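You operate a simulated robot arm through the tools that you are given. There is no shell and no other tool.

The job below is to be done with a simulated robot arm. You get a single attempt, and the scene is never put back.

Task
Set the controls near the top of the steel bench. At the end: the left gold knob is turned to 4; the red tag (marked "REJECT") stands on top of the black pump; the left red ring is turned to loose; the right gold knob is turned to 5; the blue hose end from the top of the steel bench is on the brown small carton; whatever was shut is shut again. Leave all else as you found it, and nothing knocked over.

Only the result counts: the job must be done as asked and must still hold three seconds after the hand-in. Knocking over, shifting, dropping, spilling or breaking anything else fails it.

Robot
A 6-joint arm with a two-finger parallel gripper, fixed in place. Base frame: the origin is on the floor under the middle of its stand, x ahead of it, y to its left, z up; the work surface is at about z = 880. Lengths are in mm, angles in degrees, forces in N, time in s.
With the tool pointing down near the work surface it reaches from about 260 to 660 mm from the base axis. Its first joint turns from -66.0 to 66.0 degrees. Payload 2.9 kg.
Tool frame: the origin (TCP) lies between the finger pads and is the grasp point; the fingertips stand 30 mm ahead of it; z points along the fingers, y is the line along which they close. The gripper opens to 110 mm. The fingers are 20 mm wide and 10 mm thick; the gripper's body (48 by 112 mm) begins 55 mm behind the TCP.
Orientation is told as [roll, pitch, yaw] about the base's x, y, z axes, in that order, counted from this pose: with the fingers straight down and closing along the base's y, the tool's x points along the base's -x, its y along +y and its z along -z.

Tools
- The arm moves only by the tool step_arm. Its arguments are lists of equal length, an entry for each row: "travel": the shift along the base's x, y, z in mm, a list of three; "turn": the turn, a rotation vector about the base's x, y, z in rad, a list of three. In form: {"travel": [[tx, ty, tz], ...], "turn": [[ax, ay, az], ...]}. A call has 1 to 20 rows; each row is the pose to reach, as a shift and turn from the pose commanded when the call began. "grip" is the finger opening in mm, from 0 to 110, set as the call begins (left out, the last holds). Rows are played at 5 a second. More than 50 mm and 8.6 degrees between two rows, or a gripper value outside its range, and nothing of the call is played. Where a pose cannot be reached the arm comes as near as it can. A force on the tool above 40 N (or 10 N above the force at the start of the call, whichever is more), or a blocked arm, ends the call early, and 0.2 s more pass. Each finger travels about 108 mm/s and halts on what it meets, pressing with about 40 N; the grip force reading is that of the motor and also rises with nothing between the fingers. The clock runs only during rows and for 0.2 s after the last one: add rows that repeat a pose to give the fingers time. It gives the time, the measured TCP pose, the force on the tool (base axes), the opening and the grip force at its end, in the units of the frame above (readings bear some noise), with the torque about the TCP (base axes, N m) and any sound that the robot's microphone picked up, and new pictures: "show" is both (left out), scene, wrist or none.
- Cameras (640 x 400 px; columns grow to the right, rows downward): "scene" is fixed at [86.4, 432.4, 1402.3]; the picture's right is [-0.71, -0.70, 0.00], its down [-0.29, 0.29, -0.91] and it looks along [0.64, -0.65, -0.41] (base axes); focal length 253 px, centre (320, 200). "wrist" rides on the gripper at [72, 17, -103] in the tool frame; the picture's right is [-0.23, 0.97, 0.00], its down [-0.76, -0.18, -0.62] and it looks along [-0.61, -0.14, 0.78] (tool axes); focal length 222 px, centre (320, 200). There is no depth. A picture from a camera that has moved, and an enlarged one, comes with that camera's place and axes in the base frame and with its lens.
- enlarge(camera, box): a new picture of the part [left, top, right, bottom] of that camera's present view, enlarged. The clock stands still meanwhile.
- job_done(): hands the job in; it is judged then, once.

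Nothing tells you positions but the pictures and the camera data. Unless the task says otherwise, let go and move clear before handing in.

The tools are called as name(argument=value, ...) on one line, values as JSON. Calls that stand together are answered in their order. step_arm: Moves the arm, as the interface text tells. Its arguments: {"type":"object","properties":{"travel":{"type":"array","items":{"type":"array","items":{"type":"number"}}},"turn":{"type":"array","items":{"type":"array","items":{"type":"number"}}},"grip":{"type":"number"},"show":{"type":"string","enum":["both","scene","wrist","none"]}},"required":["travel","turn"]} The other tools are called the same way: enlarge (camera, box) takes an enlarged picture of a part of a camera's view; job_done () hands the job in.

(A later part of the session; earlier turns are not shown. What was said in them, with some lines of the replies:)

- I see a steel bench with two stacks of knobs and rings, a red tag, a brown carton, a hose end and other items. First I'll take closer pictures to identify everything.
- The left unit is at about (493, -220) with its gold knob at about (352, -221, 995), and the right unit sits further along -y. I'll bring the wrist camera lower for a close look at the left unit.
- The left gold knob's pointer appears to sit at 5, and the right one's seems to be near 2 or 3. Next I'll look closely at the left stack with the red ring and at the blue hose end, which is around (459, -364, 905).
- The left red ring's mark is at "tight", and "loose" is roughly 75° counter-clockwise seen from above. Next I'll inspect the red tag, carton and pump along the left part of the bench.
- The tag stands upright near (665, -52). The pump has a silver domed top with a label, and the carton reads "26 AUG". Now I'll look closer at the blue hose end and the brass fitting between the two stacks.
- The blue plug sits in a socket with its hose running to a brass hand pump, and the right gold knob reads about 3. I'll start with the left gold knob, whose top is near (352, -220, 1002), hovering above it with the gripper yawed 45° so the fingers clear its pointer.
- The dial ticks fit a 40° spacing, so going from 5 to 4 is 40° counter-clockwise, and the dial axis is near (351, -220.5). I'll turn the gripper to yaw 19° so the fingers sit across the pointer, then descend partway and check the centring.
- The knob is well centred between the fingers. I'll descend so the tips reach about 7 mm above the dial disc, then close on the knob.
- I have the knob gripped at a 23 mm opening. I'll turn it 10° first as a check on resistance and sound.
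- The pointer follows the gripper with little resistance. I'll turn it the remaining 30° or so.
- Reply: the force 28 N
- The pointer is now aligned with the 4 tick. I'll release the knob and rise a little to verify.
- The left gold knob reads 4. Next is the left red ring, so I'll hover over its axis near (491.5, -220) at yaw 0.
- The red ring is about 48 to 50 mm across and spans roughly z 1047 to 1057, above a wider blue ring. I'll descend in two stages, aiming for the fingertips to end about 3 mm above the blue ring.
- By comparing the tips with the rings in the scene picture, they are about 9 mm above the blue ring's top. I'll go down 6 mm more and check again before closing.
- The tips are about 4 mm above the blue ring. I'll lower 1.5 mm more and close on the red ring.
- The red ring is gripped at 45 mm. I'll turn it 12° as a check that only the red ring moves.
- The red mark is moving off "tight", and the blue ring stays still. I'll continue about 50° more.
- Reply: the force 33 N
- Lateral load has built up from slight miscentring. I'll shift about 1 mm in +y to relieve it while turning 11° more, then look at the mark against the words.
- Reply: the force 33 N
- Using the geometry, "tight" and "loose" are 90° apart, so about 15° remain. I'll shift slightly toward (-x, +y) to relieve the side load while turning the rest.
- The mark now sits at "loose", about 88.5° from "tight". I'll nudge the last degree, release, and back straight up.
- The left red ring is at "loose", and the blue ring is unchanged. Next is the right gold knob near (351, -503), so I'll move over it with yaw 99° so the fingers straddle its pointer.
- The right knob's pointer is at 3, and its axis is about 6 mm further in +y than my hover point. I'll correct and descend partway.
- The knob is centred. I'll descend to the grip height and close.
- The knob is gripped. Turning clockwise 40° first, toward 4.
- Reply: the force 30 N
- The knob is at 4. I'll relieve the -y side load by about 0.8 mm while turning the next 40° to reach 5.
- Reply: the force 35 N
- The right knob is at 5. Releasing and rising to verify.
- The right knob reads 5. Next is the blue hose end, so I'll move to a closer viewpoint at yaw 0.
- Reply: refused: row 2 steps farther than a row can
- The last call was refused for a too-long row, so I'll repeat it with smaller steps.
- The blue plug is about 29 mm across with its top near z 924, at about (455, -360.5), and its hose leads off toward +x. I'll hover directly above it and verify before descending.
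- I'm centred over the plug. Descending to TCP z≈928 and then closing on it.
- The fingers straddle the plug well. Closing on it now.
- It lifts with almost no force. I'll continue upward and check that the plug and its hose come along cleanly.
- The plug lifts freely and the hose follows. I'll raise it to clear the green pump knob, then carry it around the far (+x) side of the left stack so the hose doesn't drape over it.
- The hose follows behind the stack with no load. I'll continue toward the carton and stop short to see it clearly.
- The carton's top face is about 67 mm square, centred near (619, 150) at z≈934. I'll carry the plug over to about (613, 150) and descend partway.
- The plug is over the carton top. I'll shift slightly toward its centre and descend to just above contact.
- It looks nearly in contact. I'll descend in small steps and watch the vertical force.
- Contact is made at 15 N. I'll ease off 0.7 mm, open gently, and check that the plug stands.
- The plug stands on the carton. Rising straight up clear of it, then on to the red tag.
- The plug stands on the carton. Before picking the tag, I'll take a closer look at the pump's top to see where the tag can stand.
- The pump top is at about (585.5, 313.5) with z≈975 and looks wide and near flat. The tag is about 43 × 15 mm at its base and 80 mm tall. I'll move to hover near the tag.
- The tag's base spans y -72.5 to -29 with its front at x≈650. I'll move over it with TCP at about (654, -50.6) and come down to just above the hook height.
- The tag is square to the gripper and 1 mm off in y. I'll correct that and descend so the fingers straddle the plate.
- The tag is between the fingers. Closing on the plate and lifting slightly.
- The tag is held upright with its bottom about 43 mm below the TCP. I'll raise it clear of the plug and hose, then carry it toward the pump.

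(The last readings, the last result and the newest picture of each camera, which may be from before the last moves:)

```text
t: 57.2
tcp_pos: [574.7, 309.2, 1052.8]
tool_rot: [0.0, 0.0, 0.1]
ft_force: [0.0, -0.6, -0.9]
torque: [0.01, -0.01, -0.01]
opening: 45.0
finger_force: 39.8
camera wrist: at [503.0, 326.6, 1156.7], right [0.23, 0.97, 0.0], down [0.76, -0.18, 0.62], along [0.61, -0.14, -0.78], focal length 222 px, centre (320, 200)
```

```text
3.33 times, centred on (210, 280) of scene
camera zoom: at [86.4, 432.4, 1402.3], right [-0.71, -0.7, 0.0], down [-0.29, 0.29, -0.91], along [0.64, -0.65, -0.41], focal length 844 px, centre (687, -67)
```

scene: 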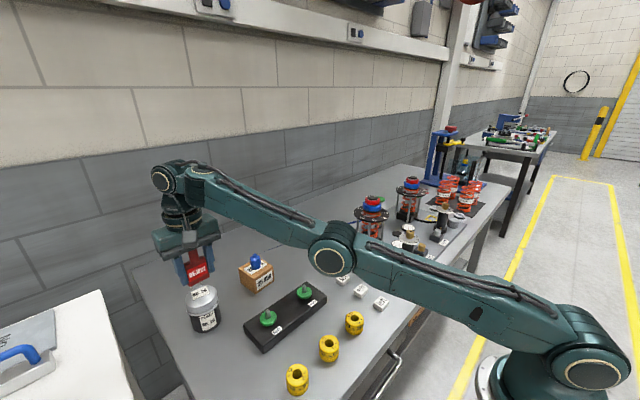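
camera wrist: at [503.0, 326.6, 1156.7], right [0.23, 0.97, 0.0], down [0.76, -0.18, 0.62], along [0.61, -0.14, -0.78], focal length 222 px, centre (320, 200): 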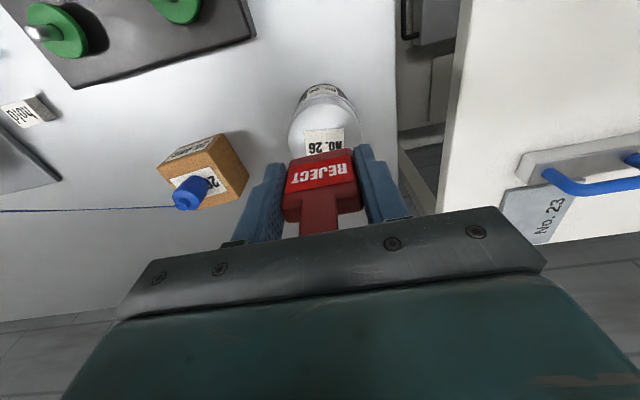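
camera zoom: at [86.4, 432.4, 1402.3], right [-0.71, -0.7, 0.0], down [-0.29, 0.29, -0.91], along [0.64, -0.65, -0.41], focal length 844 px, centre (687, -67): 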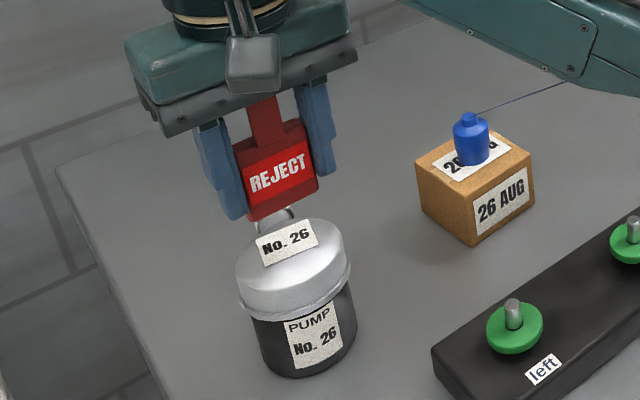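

The pump's top centre is near (586, 314), so I'll shift (+4, +4) and descend to a few mm above contact.

step_arm(travel=[[2, 2, 0], [4, 4, 0], [4, 4, -12], [4, 4, -22], [4, 4, -28]], turn=[[0, 0, 0], [0, 0, 0], [0, 0, 0], [0, 0, 0], [0, 0, 0]], show="both")

enlarge(camera="wrist", box=[230, 70, 410, 220])

enlarge(camera="scene", box=[170, 240, 240, 340])

```text
t: 58.4
tcp_pos: [582.4, 314.7, 1025.4]
tool_rot: [-0.1, -0.2, 0.0]
ft_force: [0.0, 0.2, -0.2]
torque: [0.01, 0.0, 0.02]
opening: 44.9
finger_force: 40.1
out of reach, approached as far as the arm can: row 1, 2, 3
camera wrist: at [508.8, 331.4, 1129.3], right [0.23, 0.97, 0.0], down [0.76, -0.18, 0.62], along [0.61, -0.14, -0.78], focal length 222 px, centre (320, 200)
```

scene: 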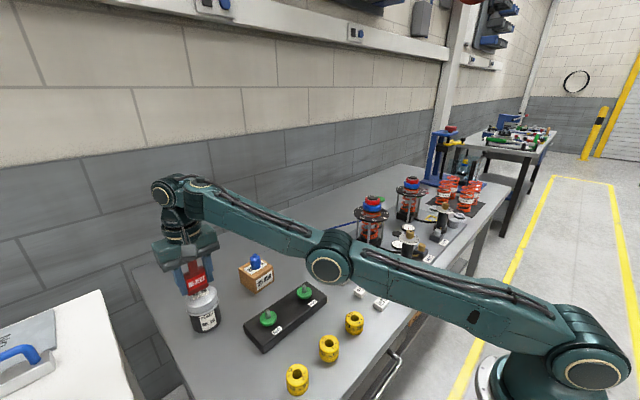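
wrist: 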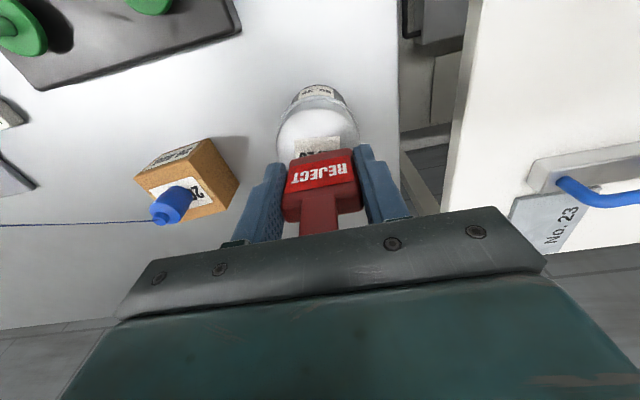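

```text
2.67 times, centred on (320, 145) of wrist
camera zoom: at [508.8, 331.4, 1129.3], right [0.23, 0.97, 0.0], down [0.76, -0.18, 0.62], along [0.61, -0.14, -0.78], focal length 592 px, centre (320, 347)
```

zoom: 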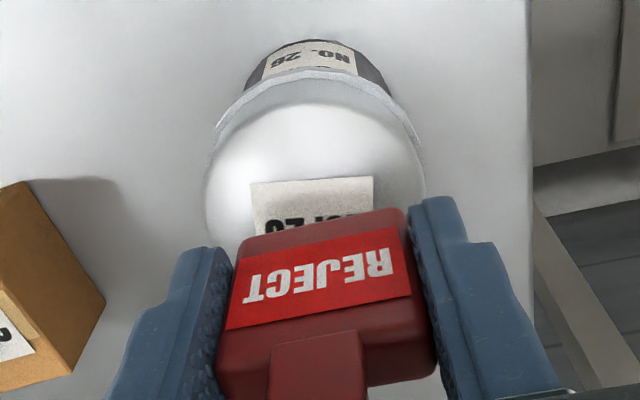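

```text
4.00 times, centred on (205, 290) of scene
camera zoom: at [86.4, 432.4, 1402.3], right [-0.71, -0.7, 0.0], down [-0.29, 0.29, -0.91], along [0.64, -0.65, -0.41], focal length 1013 px, centre (780, -160)
```

zoom: 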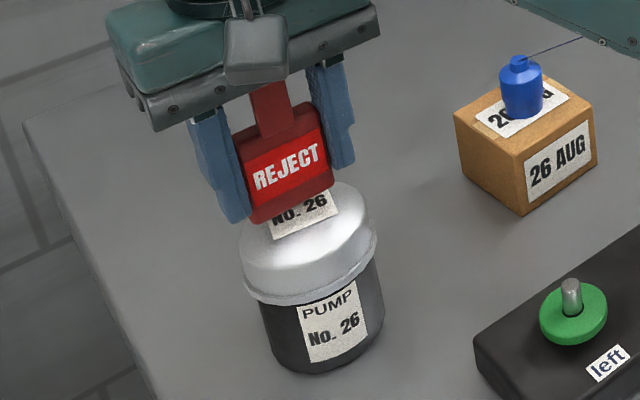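

The tag is now centred over the label on the pump's top. I'll descend slowly, watching force.

step_arm(travel=[[0, 0, -1.5], [0, 0, -3]], turn=[[0, 0, 0], [0, 0, 0]], show="none")

enlarge(camera="scene", box=[180, 255, 230, 305])

```text
t: 59.0
tcp_pos: [581.5, 316.1, 1023.8]
tool_rot: [-0.1, -0.1, 0.0]
ft_force: [0.2, -0.1, 0.3]
torque: [-0.01, -0.02, -0.03]
opening: 44.7
finger_force: 39.4
```

```text
8.00 times, centred on (205, 280) of scene
camera zoom: at [86.4, 432.4, 1402.3], right [-0.71, -0.7, 0.0], down [-0.29, 0.29, -0.91], along [0.64, -0.65, -0.41], focal length 2026 px, centre (1240, -440)
```

zoom: 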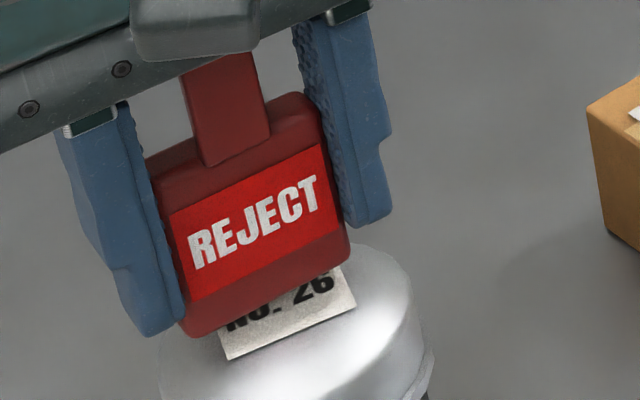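

There still seems to be several mm of gap. Continuing down in small steps.

step_arm(travel=[[0, 0, -2], [0, 0, -4]], turn=[[0, 0, 0], [0, 0, 0]], show="none")

step_arm(travel=[[0, 0, -1], [0, 0, -2]], turn=[[0, 0, 0], [0, 0, 0]], show="none")

enlarge(camera="scene", box=[180, 255, 230, 305])

```text
t: 59.6
tcp_pos: [581.6, 315.3, 1019.8]
tool_rot: [-0.1, 0.0, 0.1]
ft_force: [-0.4, -0.2, 0.0]
torque: [0.0, 0.02, 0.0]
opening: 44.9
finger_force: 39.9
```

```text
t: 60.2
tcp_pos: [582.1, 315.8, 1016.3]
tool_rot: [-0.3, 0.0, 0.2]
ft_force: [-0.7, 0.1, -0.1]
torque: [0.0, -0.02, -0.02]
opening: 45.0
finger_force: 39.9
```

```text
8.00 times, centred on (205, 280) of scene
camera zoom: at [86.4, 432.4, 1402.3], right [-0.71, -0.7, 0.0], down [-0.29, 0.29, -0.91], along [0.64, -0.65, -0.41], focal length 2026 px, centre (1240, -440)
```

zoom: 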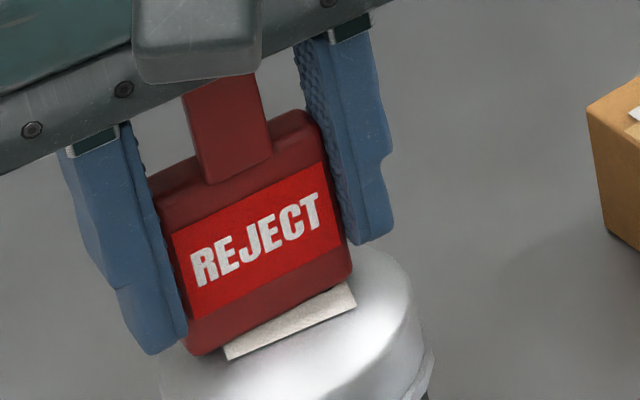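

step_arm(travel=[[0, 0, -1], [0, 0, -2]], turn=[[0, 0, 0], [0, 0, 0]], show="none")

step_arm(travel=[[0, 0, -1]], turn=[[0, 0, 0]], show="none")

```text
t: 60.8
tcp_pos: [582.2, 315.8, 1017.0]
tool_rot: [-0.1, 0.0, 0.1]
ft_force: [-0.1, -1.2, 2.9]
torque: [0.05, 0.02, 0.01]
opening: 45.1
finger_force: 40.1
```

```text
t: 61.2
tcp_pos: [583.3, 315.2, 1015.8]
tool_rot: [0.0, -0.2, 0.1]
ft_force: [-1.5, -1.6, 9.0]
torque: [0.0, 0.07, -0.03]
opening: 44.9
finger_force: 40.3
```

Contact is made at about 9 N. I'll check the view before releasing.

enlarge(camera="scene", box=[180, 255, 230, 305])

enlarge(camera="wrist", box=[230, 70, 410, 220])

```text
8.00 times, centred on (205, 280) of scene
camera zoom: at [86.2, 432.2, 1402.4], right [-0.71, -0.7, 0.0], down [-0.29, 0.29, -0.91], along [0.64, -0.65, -0.41], focal length 2026 px, centre (1240, -440)
```

zoom: 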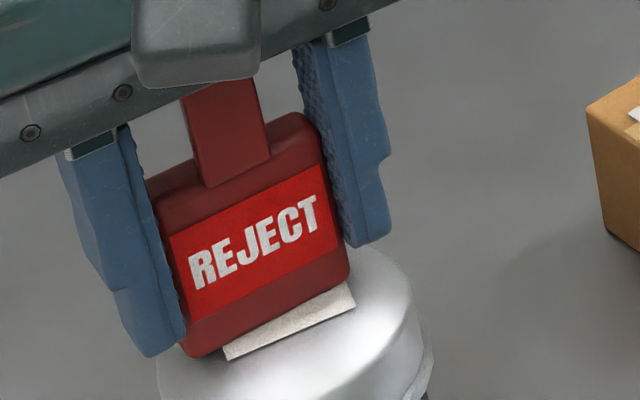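

```text
2.67 times, centred on (320, 145) of wrist
camera zoom: at [509.4, 332.3, 1119.5], right [0.23, 0.97, 0.0], down [0.76, -0.18, 0.62], along [0.61, -0.14, -0.78], focal length 592 px, centre (320, 347)
```

zoom: 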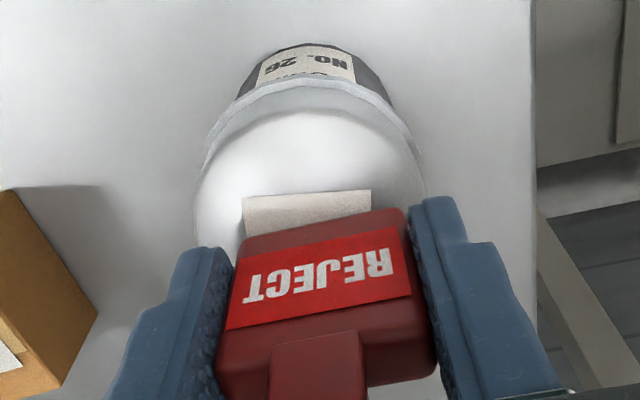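

The tag is square on the pump's top. I'll ease off half a millimetre and release.

step_arm(travel=[[0, 0, 0.5], [0, 0, 0.5]], turn=[[0, 0, 0], [0, 0, 0]], show="none")

step_arm(travel=[[0, 0, 0], [0, 0, 0], [0, 0, 0]], turn=[[0, 0, 0], [0, 0, 0], [0, 0, 0]], grip=66, show="both")

enlarge(camera="scene", box=[170, 240, 240, 340])

enlarge(camera="wrist", box=[230, 70, 410, 220])

```text
t: 61.8
tcp_pos: [582.5, 316.4, 1016.6]
tool_rot: [-0.1, -0.2, 0.1]
ft_force: [0.9, 2.6, 8.2]
torque: [0.19, -0.08, 0.02]
opening: 44.9
finger_force: 39.7
```

```text
t: 62.6
tcp_pos: [581.9, 314.7, 1015.6]
tool_rot: [-0.1, -0.1, 0.1]
ft_force: [0.3, 0.0, -0.4]
torque: [0.03, -0.01, 0.03]
opening: 66.0
finger_force: 0.1
camera wrist: at [510.1, 332.2, 1118.3], right [0.23, 0.97, 0.0], down [0.76, -0.17, 0.62], along [0.61, -0.14, -0.78], focal length 222 px, centre (320, 200)
```

scene: 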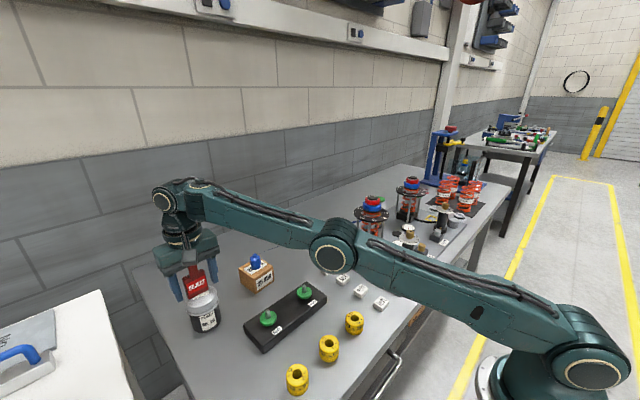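
wrist: 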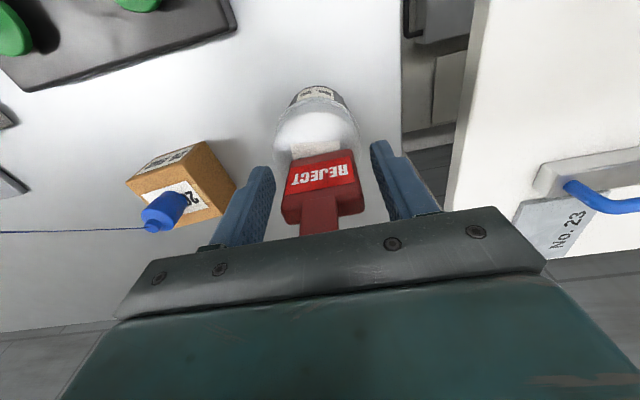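

```text
4.00 times, centred on (205, 290) of scene
camera zoom: at [86.4, 432.4, 1402.3], right [-0.71, -0.7, 0.0], down [-0.29, 0.29, -0.91], along [0.64, -0.65, -0.41], focal length 1013 px, centre (780, -160)
```

zoom: 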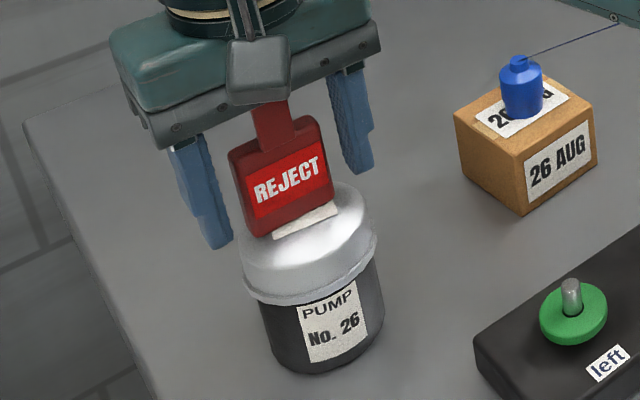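

```text
2.67 times, centred on (320, 145) of wrist
camera zoom: at [510.1, 332.2, 1118.3], right [0.23, 0.97, 0.0], down [0.76, -0.17, 0.62], along [0.61, -0.14, -0.78], focal length 592 px, centre (320, 347)
```

zoom: 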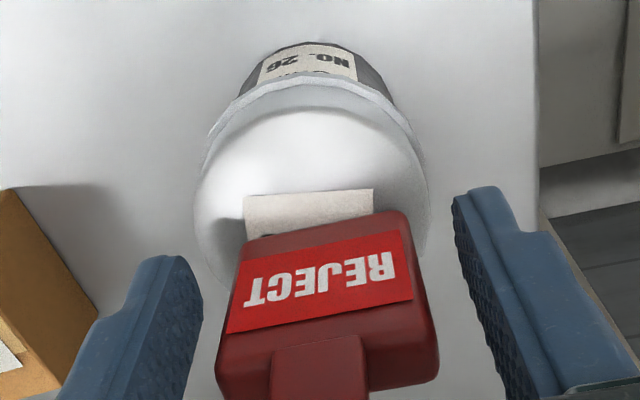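

The tag stands on the pump. The arm is near its reach limit here, so I'll back straight out along -x, with the fingers on either side of the tag, before rising.

step_arm(travel=[[-12, 0, 0.5], [-25, 0, 1], [-40, 0, 2], [-60, 0, 5], [-85, -5, 20], [-105, -15, 50], [-115, -30, 85]], turn=[[0, 0, 0], [0, 0, 0], [0, 0, 0], [0, 0, 0], [0, 0, 0], [0, 0, 0], [0, 0, 0]], show="both")

enlarge(camera="scene", box=[160, 220, 300, 340])

enlarge(camera="wrist", box=[200, 60, 440, 220])

```text
t: 64.2
tcp_pos: [464.7, 284.9, 1101.3]
tool_rot: [-0.1, -0.1, 0.1]
ft_force: [0.1, -0.4, -0.4]
torque: [0.0, -0.03, 0.01]
opening: 66.1
finger_force: 0.2
camera wrist: at [391.5, 301.3, 1203.9], right [0.23, 0.97, 0.0], down [0.76, -0.18, 0.62], along [0.61, -0.14, -0.78], focal length 222 px, centre (320, 200)
```

scene: 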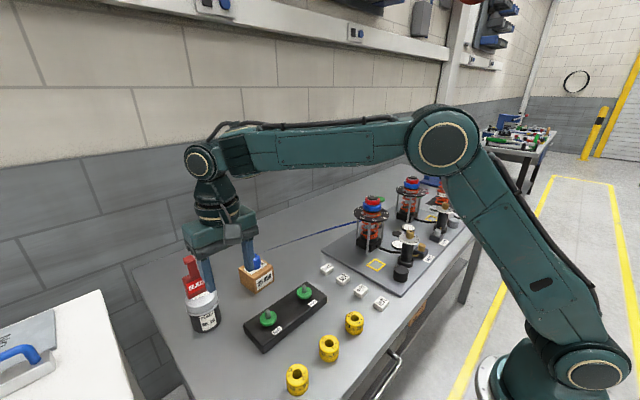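
wrist: 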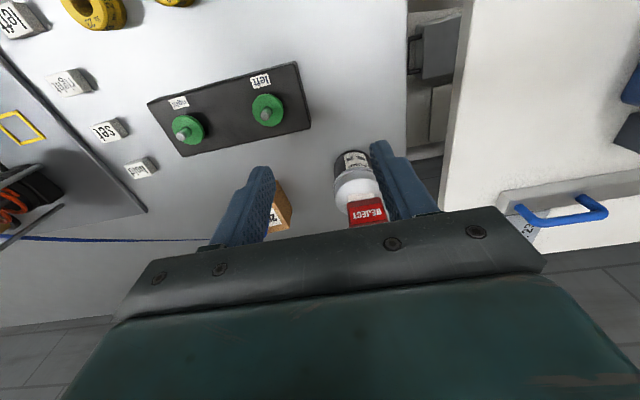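

```text
3.33 times, centred on (230, 280) of scene
camera zoom: at [86.4, 432.4, 1402.4], right [-0.71, -0.7, 0.0], down [-0.29, 0.29, -0.91], along [0.64, -0.65, -0.41], focal length 844 px, centre (620, -67)
```

zoom: 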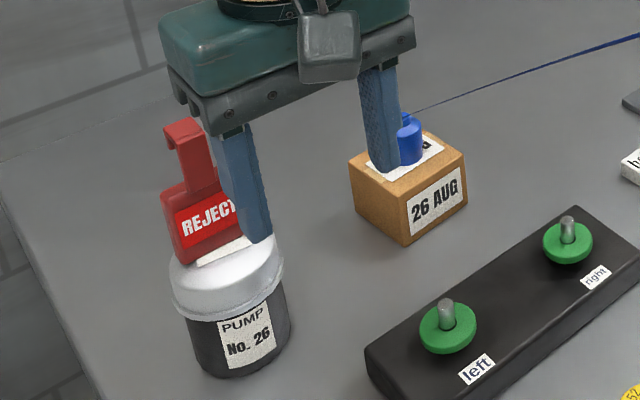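

```text
2.50 times, centred on (320, 140) of wrist
camera zoom: at [391.5, 301.3, 1203.9], right [0.23, 0.97, 0.0], down [0.76, -0.18, 0.62], along [0.61, -0.14, -0.78], focal length 555 px, centre (320, 350)
```

zoom: 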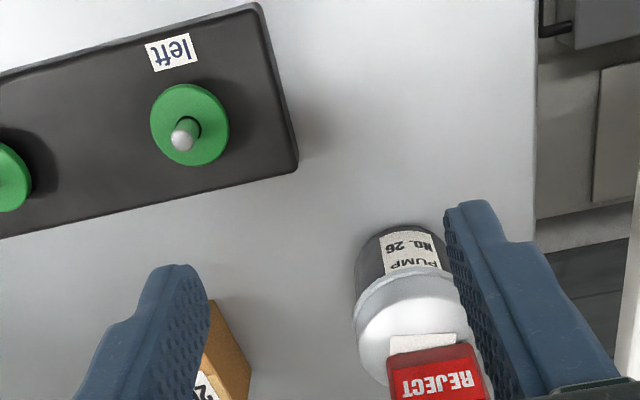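

The tag and plug both stand well. I'll retreat to a high, clear pose near the start and check the whole bench.

step_arm(travel=[[-15, -20, 40], [-30, -45, 80], [-45, -80, 115], [-60, -120, 145], [-75, -160, 170], [-90, -200, 190], [-105, -240, 205], [-120, -280, 215], [-135, -320, 220], [-150, -355, 225]], turn=[[0, 0, 0], [0, 0, 0], [0, 0, 0], [0, 0, 0], [0, 0, 0], [0, 0, 0], [0, 0, 0], [0, 0, 0], [0, 0, 0], [0, 0, 0]], grip=109, show="both")

enlarge(camera="scene", box=[160, 210, 330, 400])

enlarge(camera="scene", box=[330, 160, 490, 300])

enlarge(camera="wrist", box=[100, 40, 340, 210])

```text
refused: row 3 steps farther than a row can; nothing moved
```

```text
2.11 times, centred on (245, 305) of scene
camera zoom: at [86.4, 432.4, 1402.4], right [-0.71, -0.7, 0.0], down [-0.29, 0.29, -0.91], along [0.64, -0.65, -0.41], focal length 533 px, centre (478, -21)
```

zoom: 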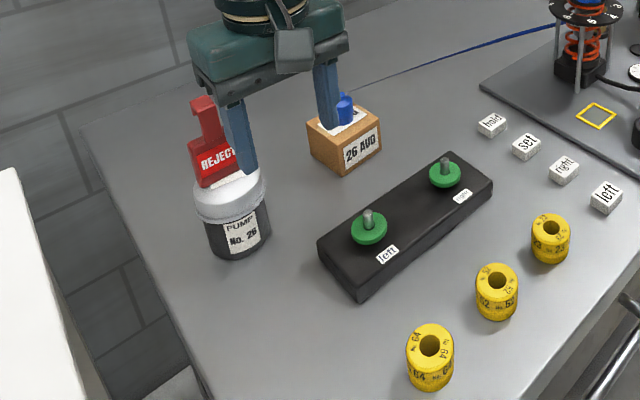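

```text
2.86 times, centred on (410, 230) of scene
camera zoom: at [86.4, 432.4, 1402.4], right [-0.71, -0.7, 0.0], down [-0.29, 0.29, -0.91], along [0.64, -0.65, -0.41], focal length 724 px, centre (63, 114)
```

zoom: 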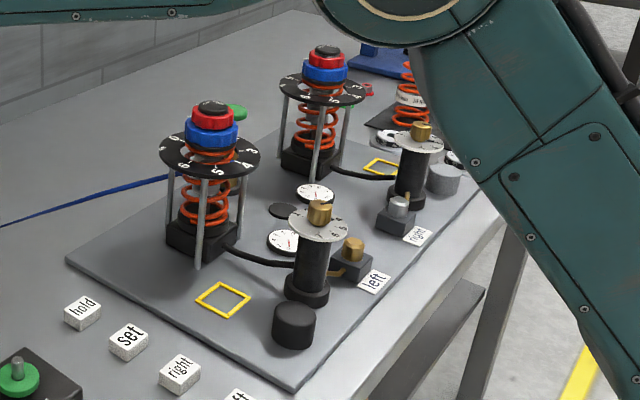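

```text
2.35 times, centred on (220, 125) of wrist
camera zoom: at [391.5, 301.3, 1203.9], right [0.23, 0.97, 0.0], down [0.76, -0.18, 0.62], along [0.61, -0.14, -0.78], focal length 523 px, centre (555, 376)
```

zoom: 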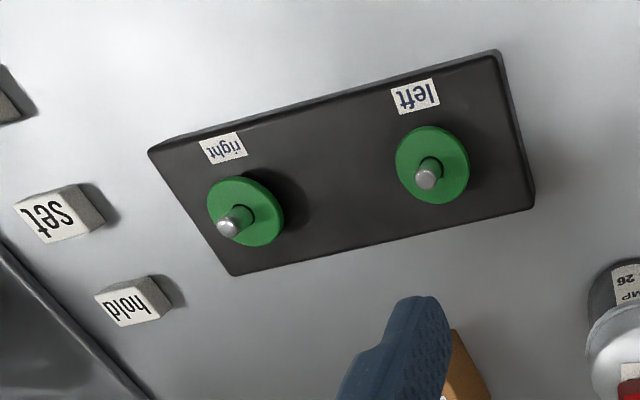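

That call was refused for step size, so I'll repeat it with shorter rows.

step_arm(travel=[[-10, -15, 35], [-20, -30, 70], [-30, -50, 105], [-40, -75, 135], [-52, -105, 160], [-64, -140, 180], [-76, -175, 195], [-88, -210, 205], [-100, -247, 212], [-112, -284, 218], [-124, -320, 222], [-136, -355, 225], [-150, -390, 228]], turn=[[0, 0, 0], [0, 0, 0], [0, 0, 0], [0, 0, 0], [0, 0, 0], [0, 0, 0], [0, 0, 0], [0, 0, 0], [0, 0, 0], [0, 0, 0], [0, 0, 0], [0, 0, 0], [0, 0, 0]], show="both")

enlarge(camera="scene", box=[160, 210, 330, 400])

enlarge(camera="scene", box=[330, 160, 490, 300])

enlarge(camera="wrist", box=[100, 40, 340, 210])

```text
t: 67.0
tcp_pos: [313.9, -104.8, 1325.0]
tool_rot: [-0.2, 0.0, 0.2]
ft_force: [-0.6, -0.6, 0.0]
torque: [0.01, -0.03, 0.0]
opening: 66.2
finger_force: 0.0
camera wrist: at [242.4, -88.7, 1429.4], right [0.22, 0.97, 0.0], down [0.76, -0.17, 0.62], along [0.61, -0.14, -0.78], focal length 222 px, centre (320, 200)
```

scene: 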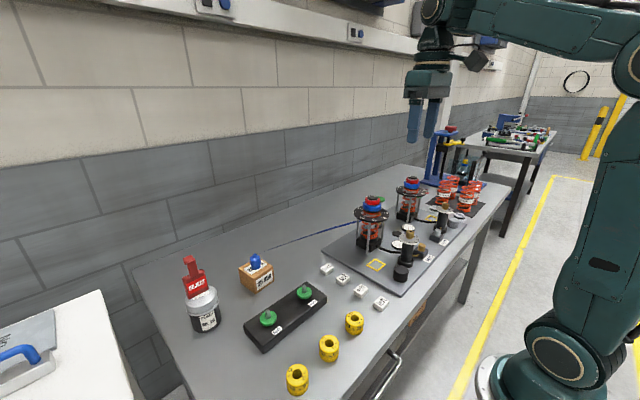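
wrist: 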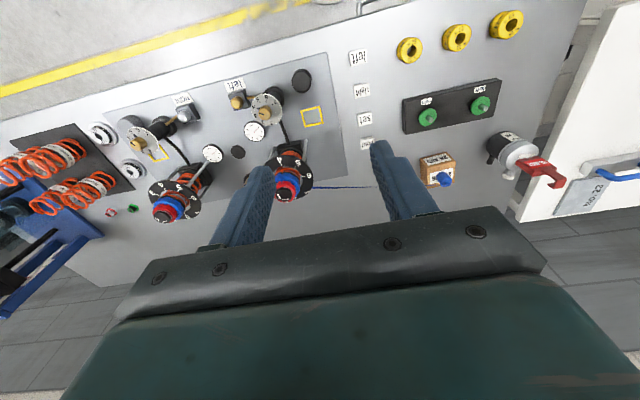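

```text
2.11 times, centred on (245, 305) of scene
camera zoom: at [86.4, 432.4, 1402.4], right [-0.71, -0.7, 0.0], down [-0.29, 0.29, -0.91], along [0.64, -0.65, -0.41], focal length 533 px, centre (478, -21)
```

zoom: 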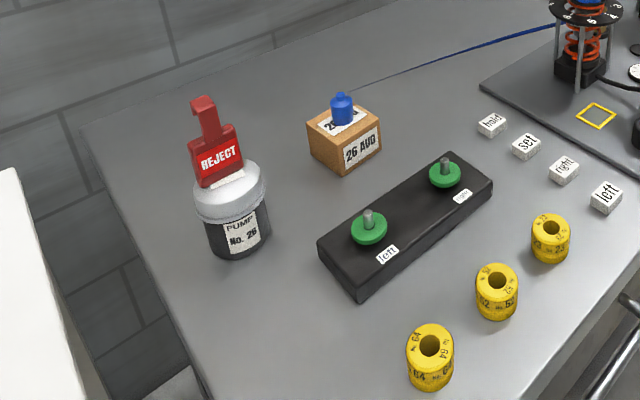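

```text
2.86 times, centred on (410, 230) of scene
camera zoom: at [86.4, 432.4, 1402.4], right [-0.71, -0.7, 0.0], down [-0.29, 0.29, -0.91], along [0.64, -0.65, -0.41], focal length 724 px, centre (63, 114)
```

zoom: 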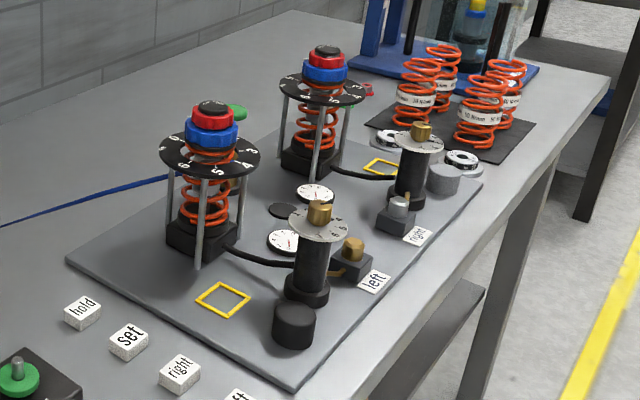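

```text
2.35 times, centred on (220, 125) of wrist
camera zoom: at [242.4, -88.7, 1429.4], right [0.22, 0.97, 0.0], down [0.76, -0.17, 0.62], along [0.61, -0.14, -0.78], focal length 523 px, centre (555, 376)
```

zoom: 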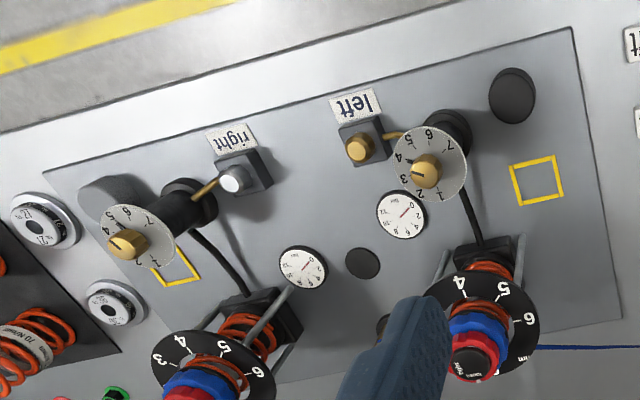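

The arm is clear with the gripper empty. Left knob is at 4, right knob at 5, left red ring at loose, the plug is standing on the carton and the tag is standing on the pump. Nothing that was shut was opened and nothing else looks disturbed, so I'm handing in.

job_done()

```text
The job is handed in.
```

I've handed the job in. In the last pictures before hand-in, everything you asked for was in place:

- **Left gold knob:** turned from 5 to 4.
- **Right gold knob:** turned from 3 to 5.
- **Left red ring:** turned about 90° from "tight" to "loose". The blue ring under it did not move.
- **Blue hose end:** unplugged and standing on top of the brown "26 AUG" carton. Its hose still runs back to the brass hand pump.
- **Red REJECT tag:** standing upright on top of the black pump (No. 26).

I didn't open anything that was shut, and nothing else on the bench looked moved or knocked over. The arm finished empty and clear of the bench. I have not seen the judging result.
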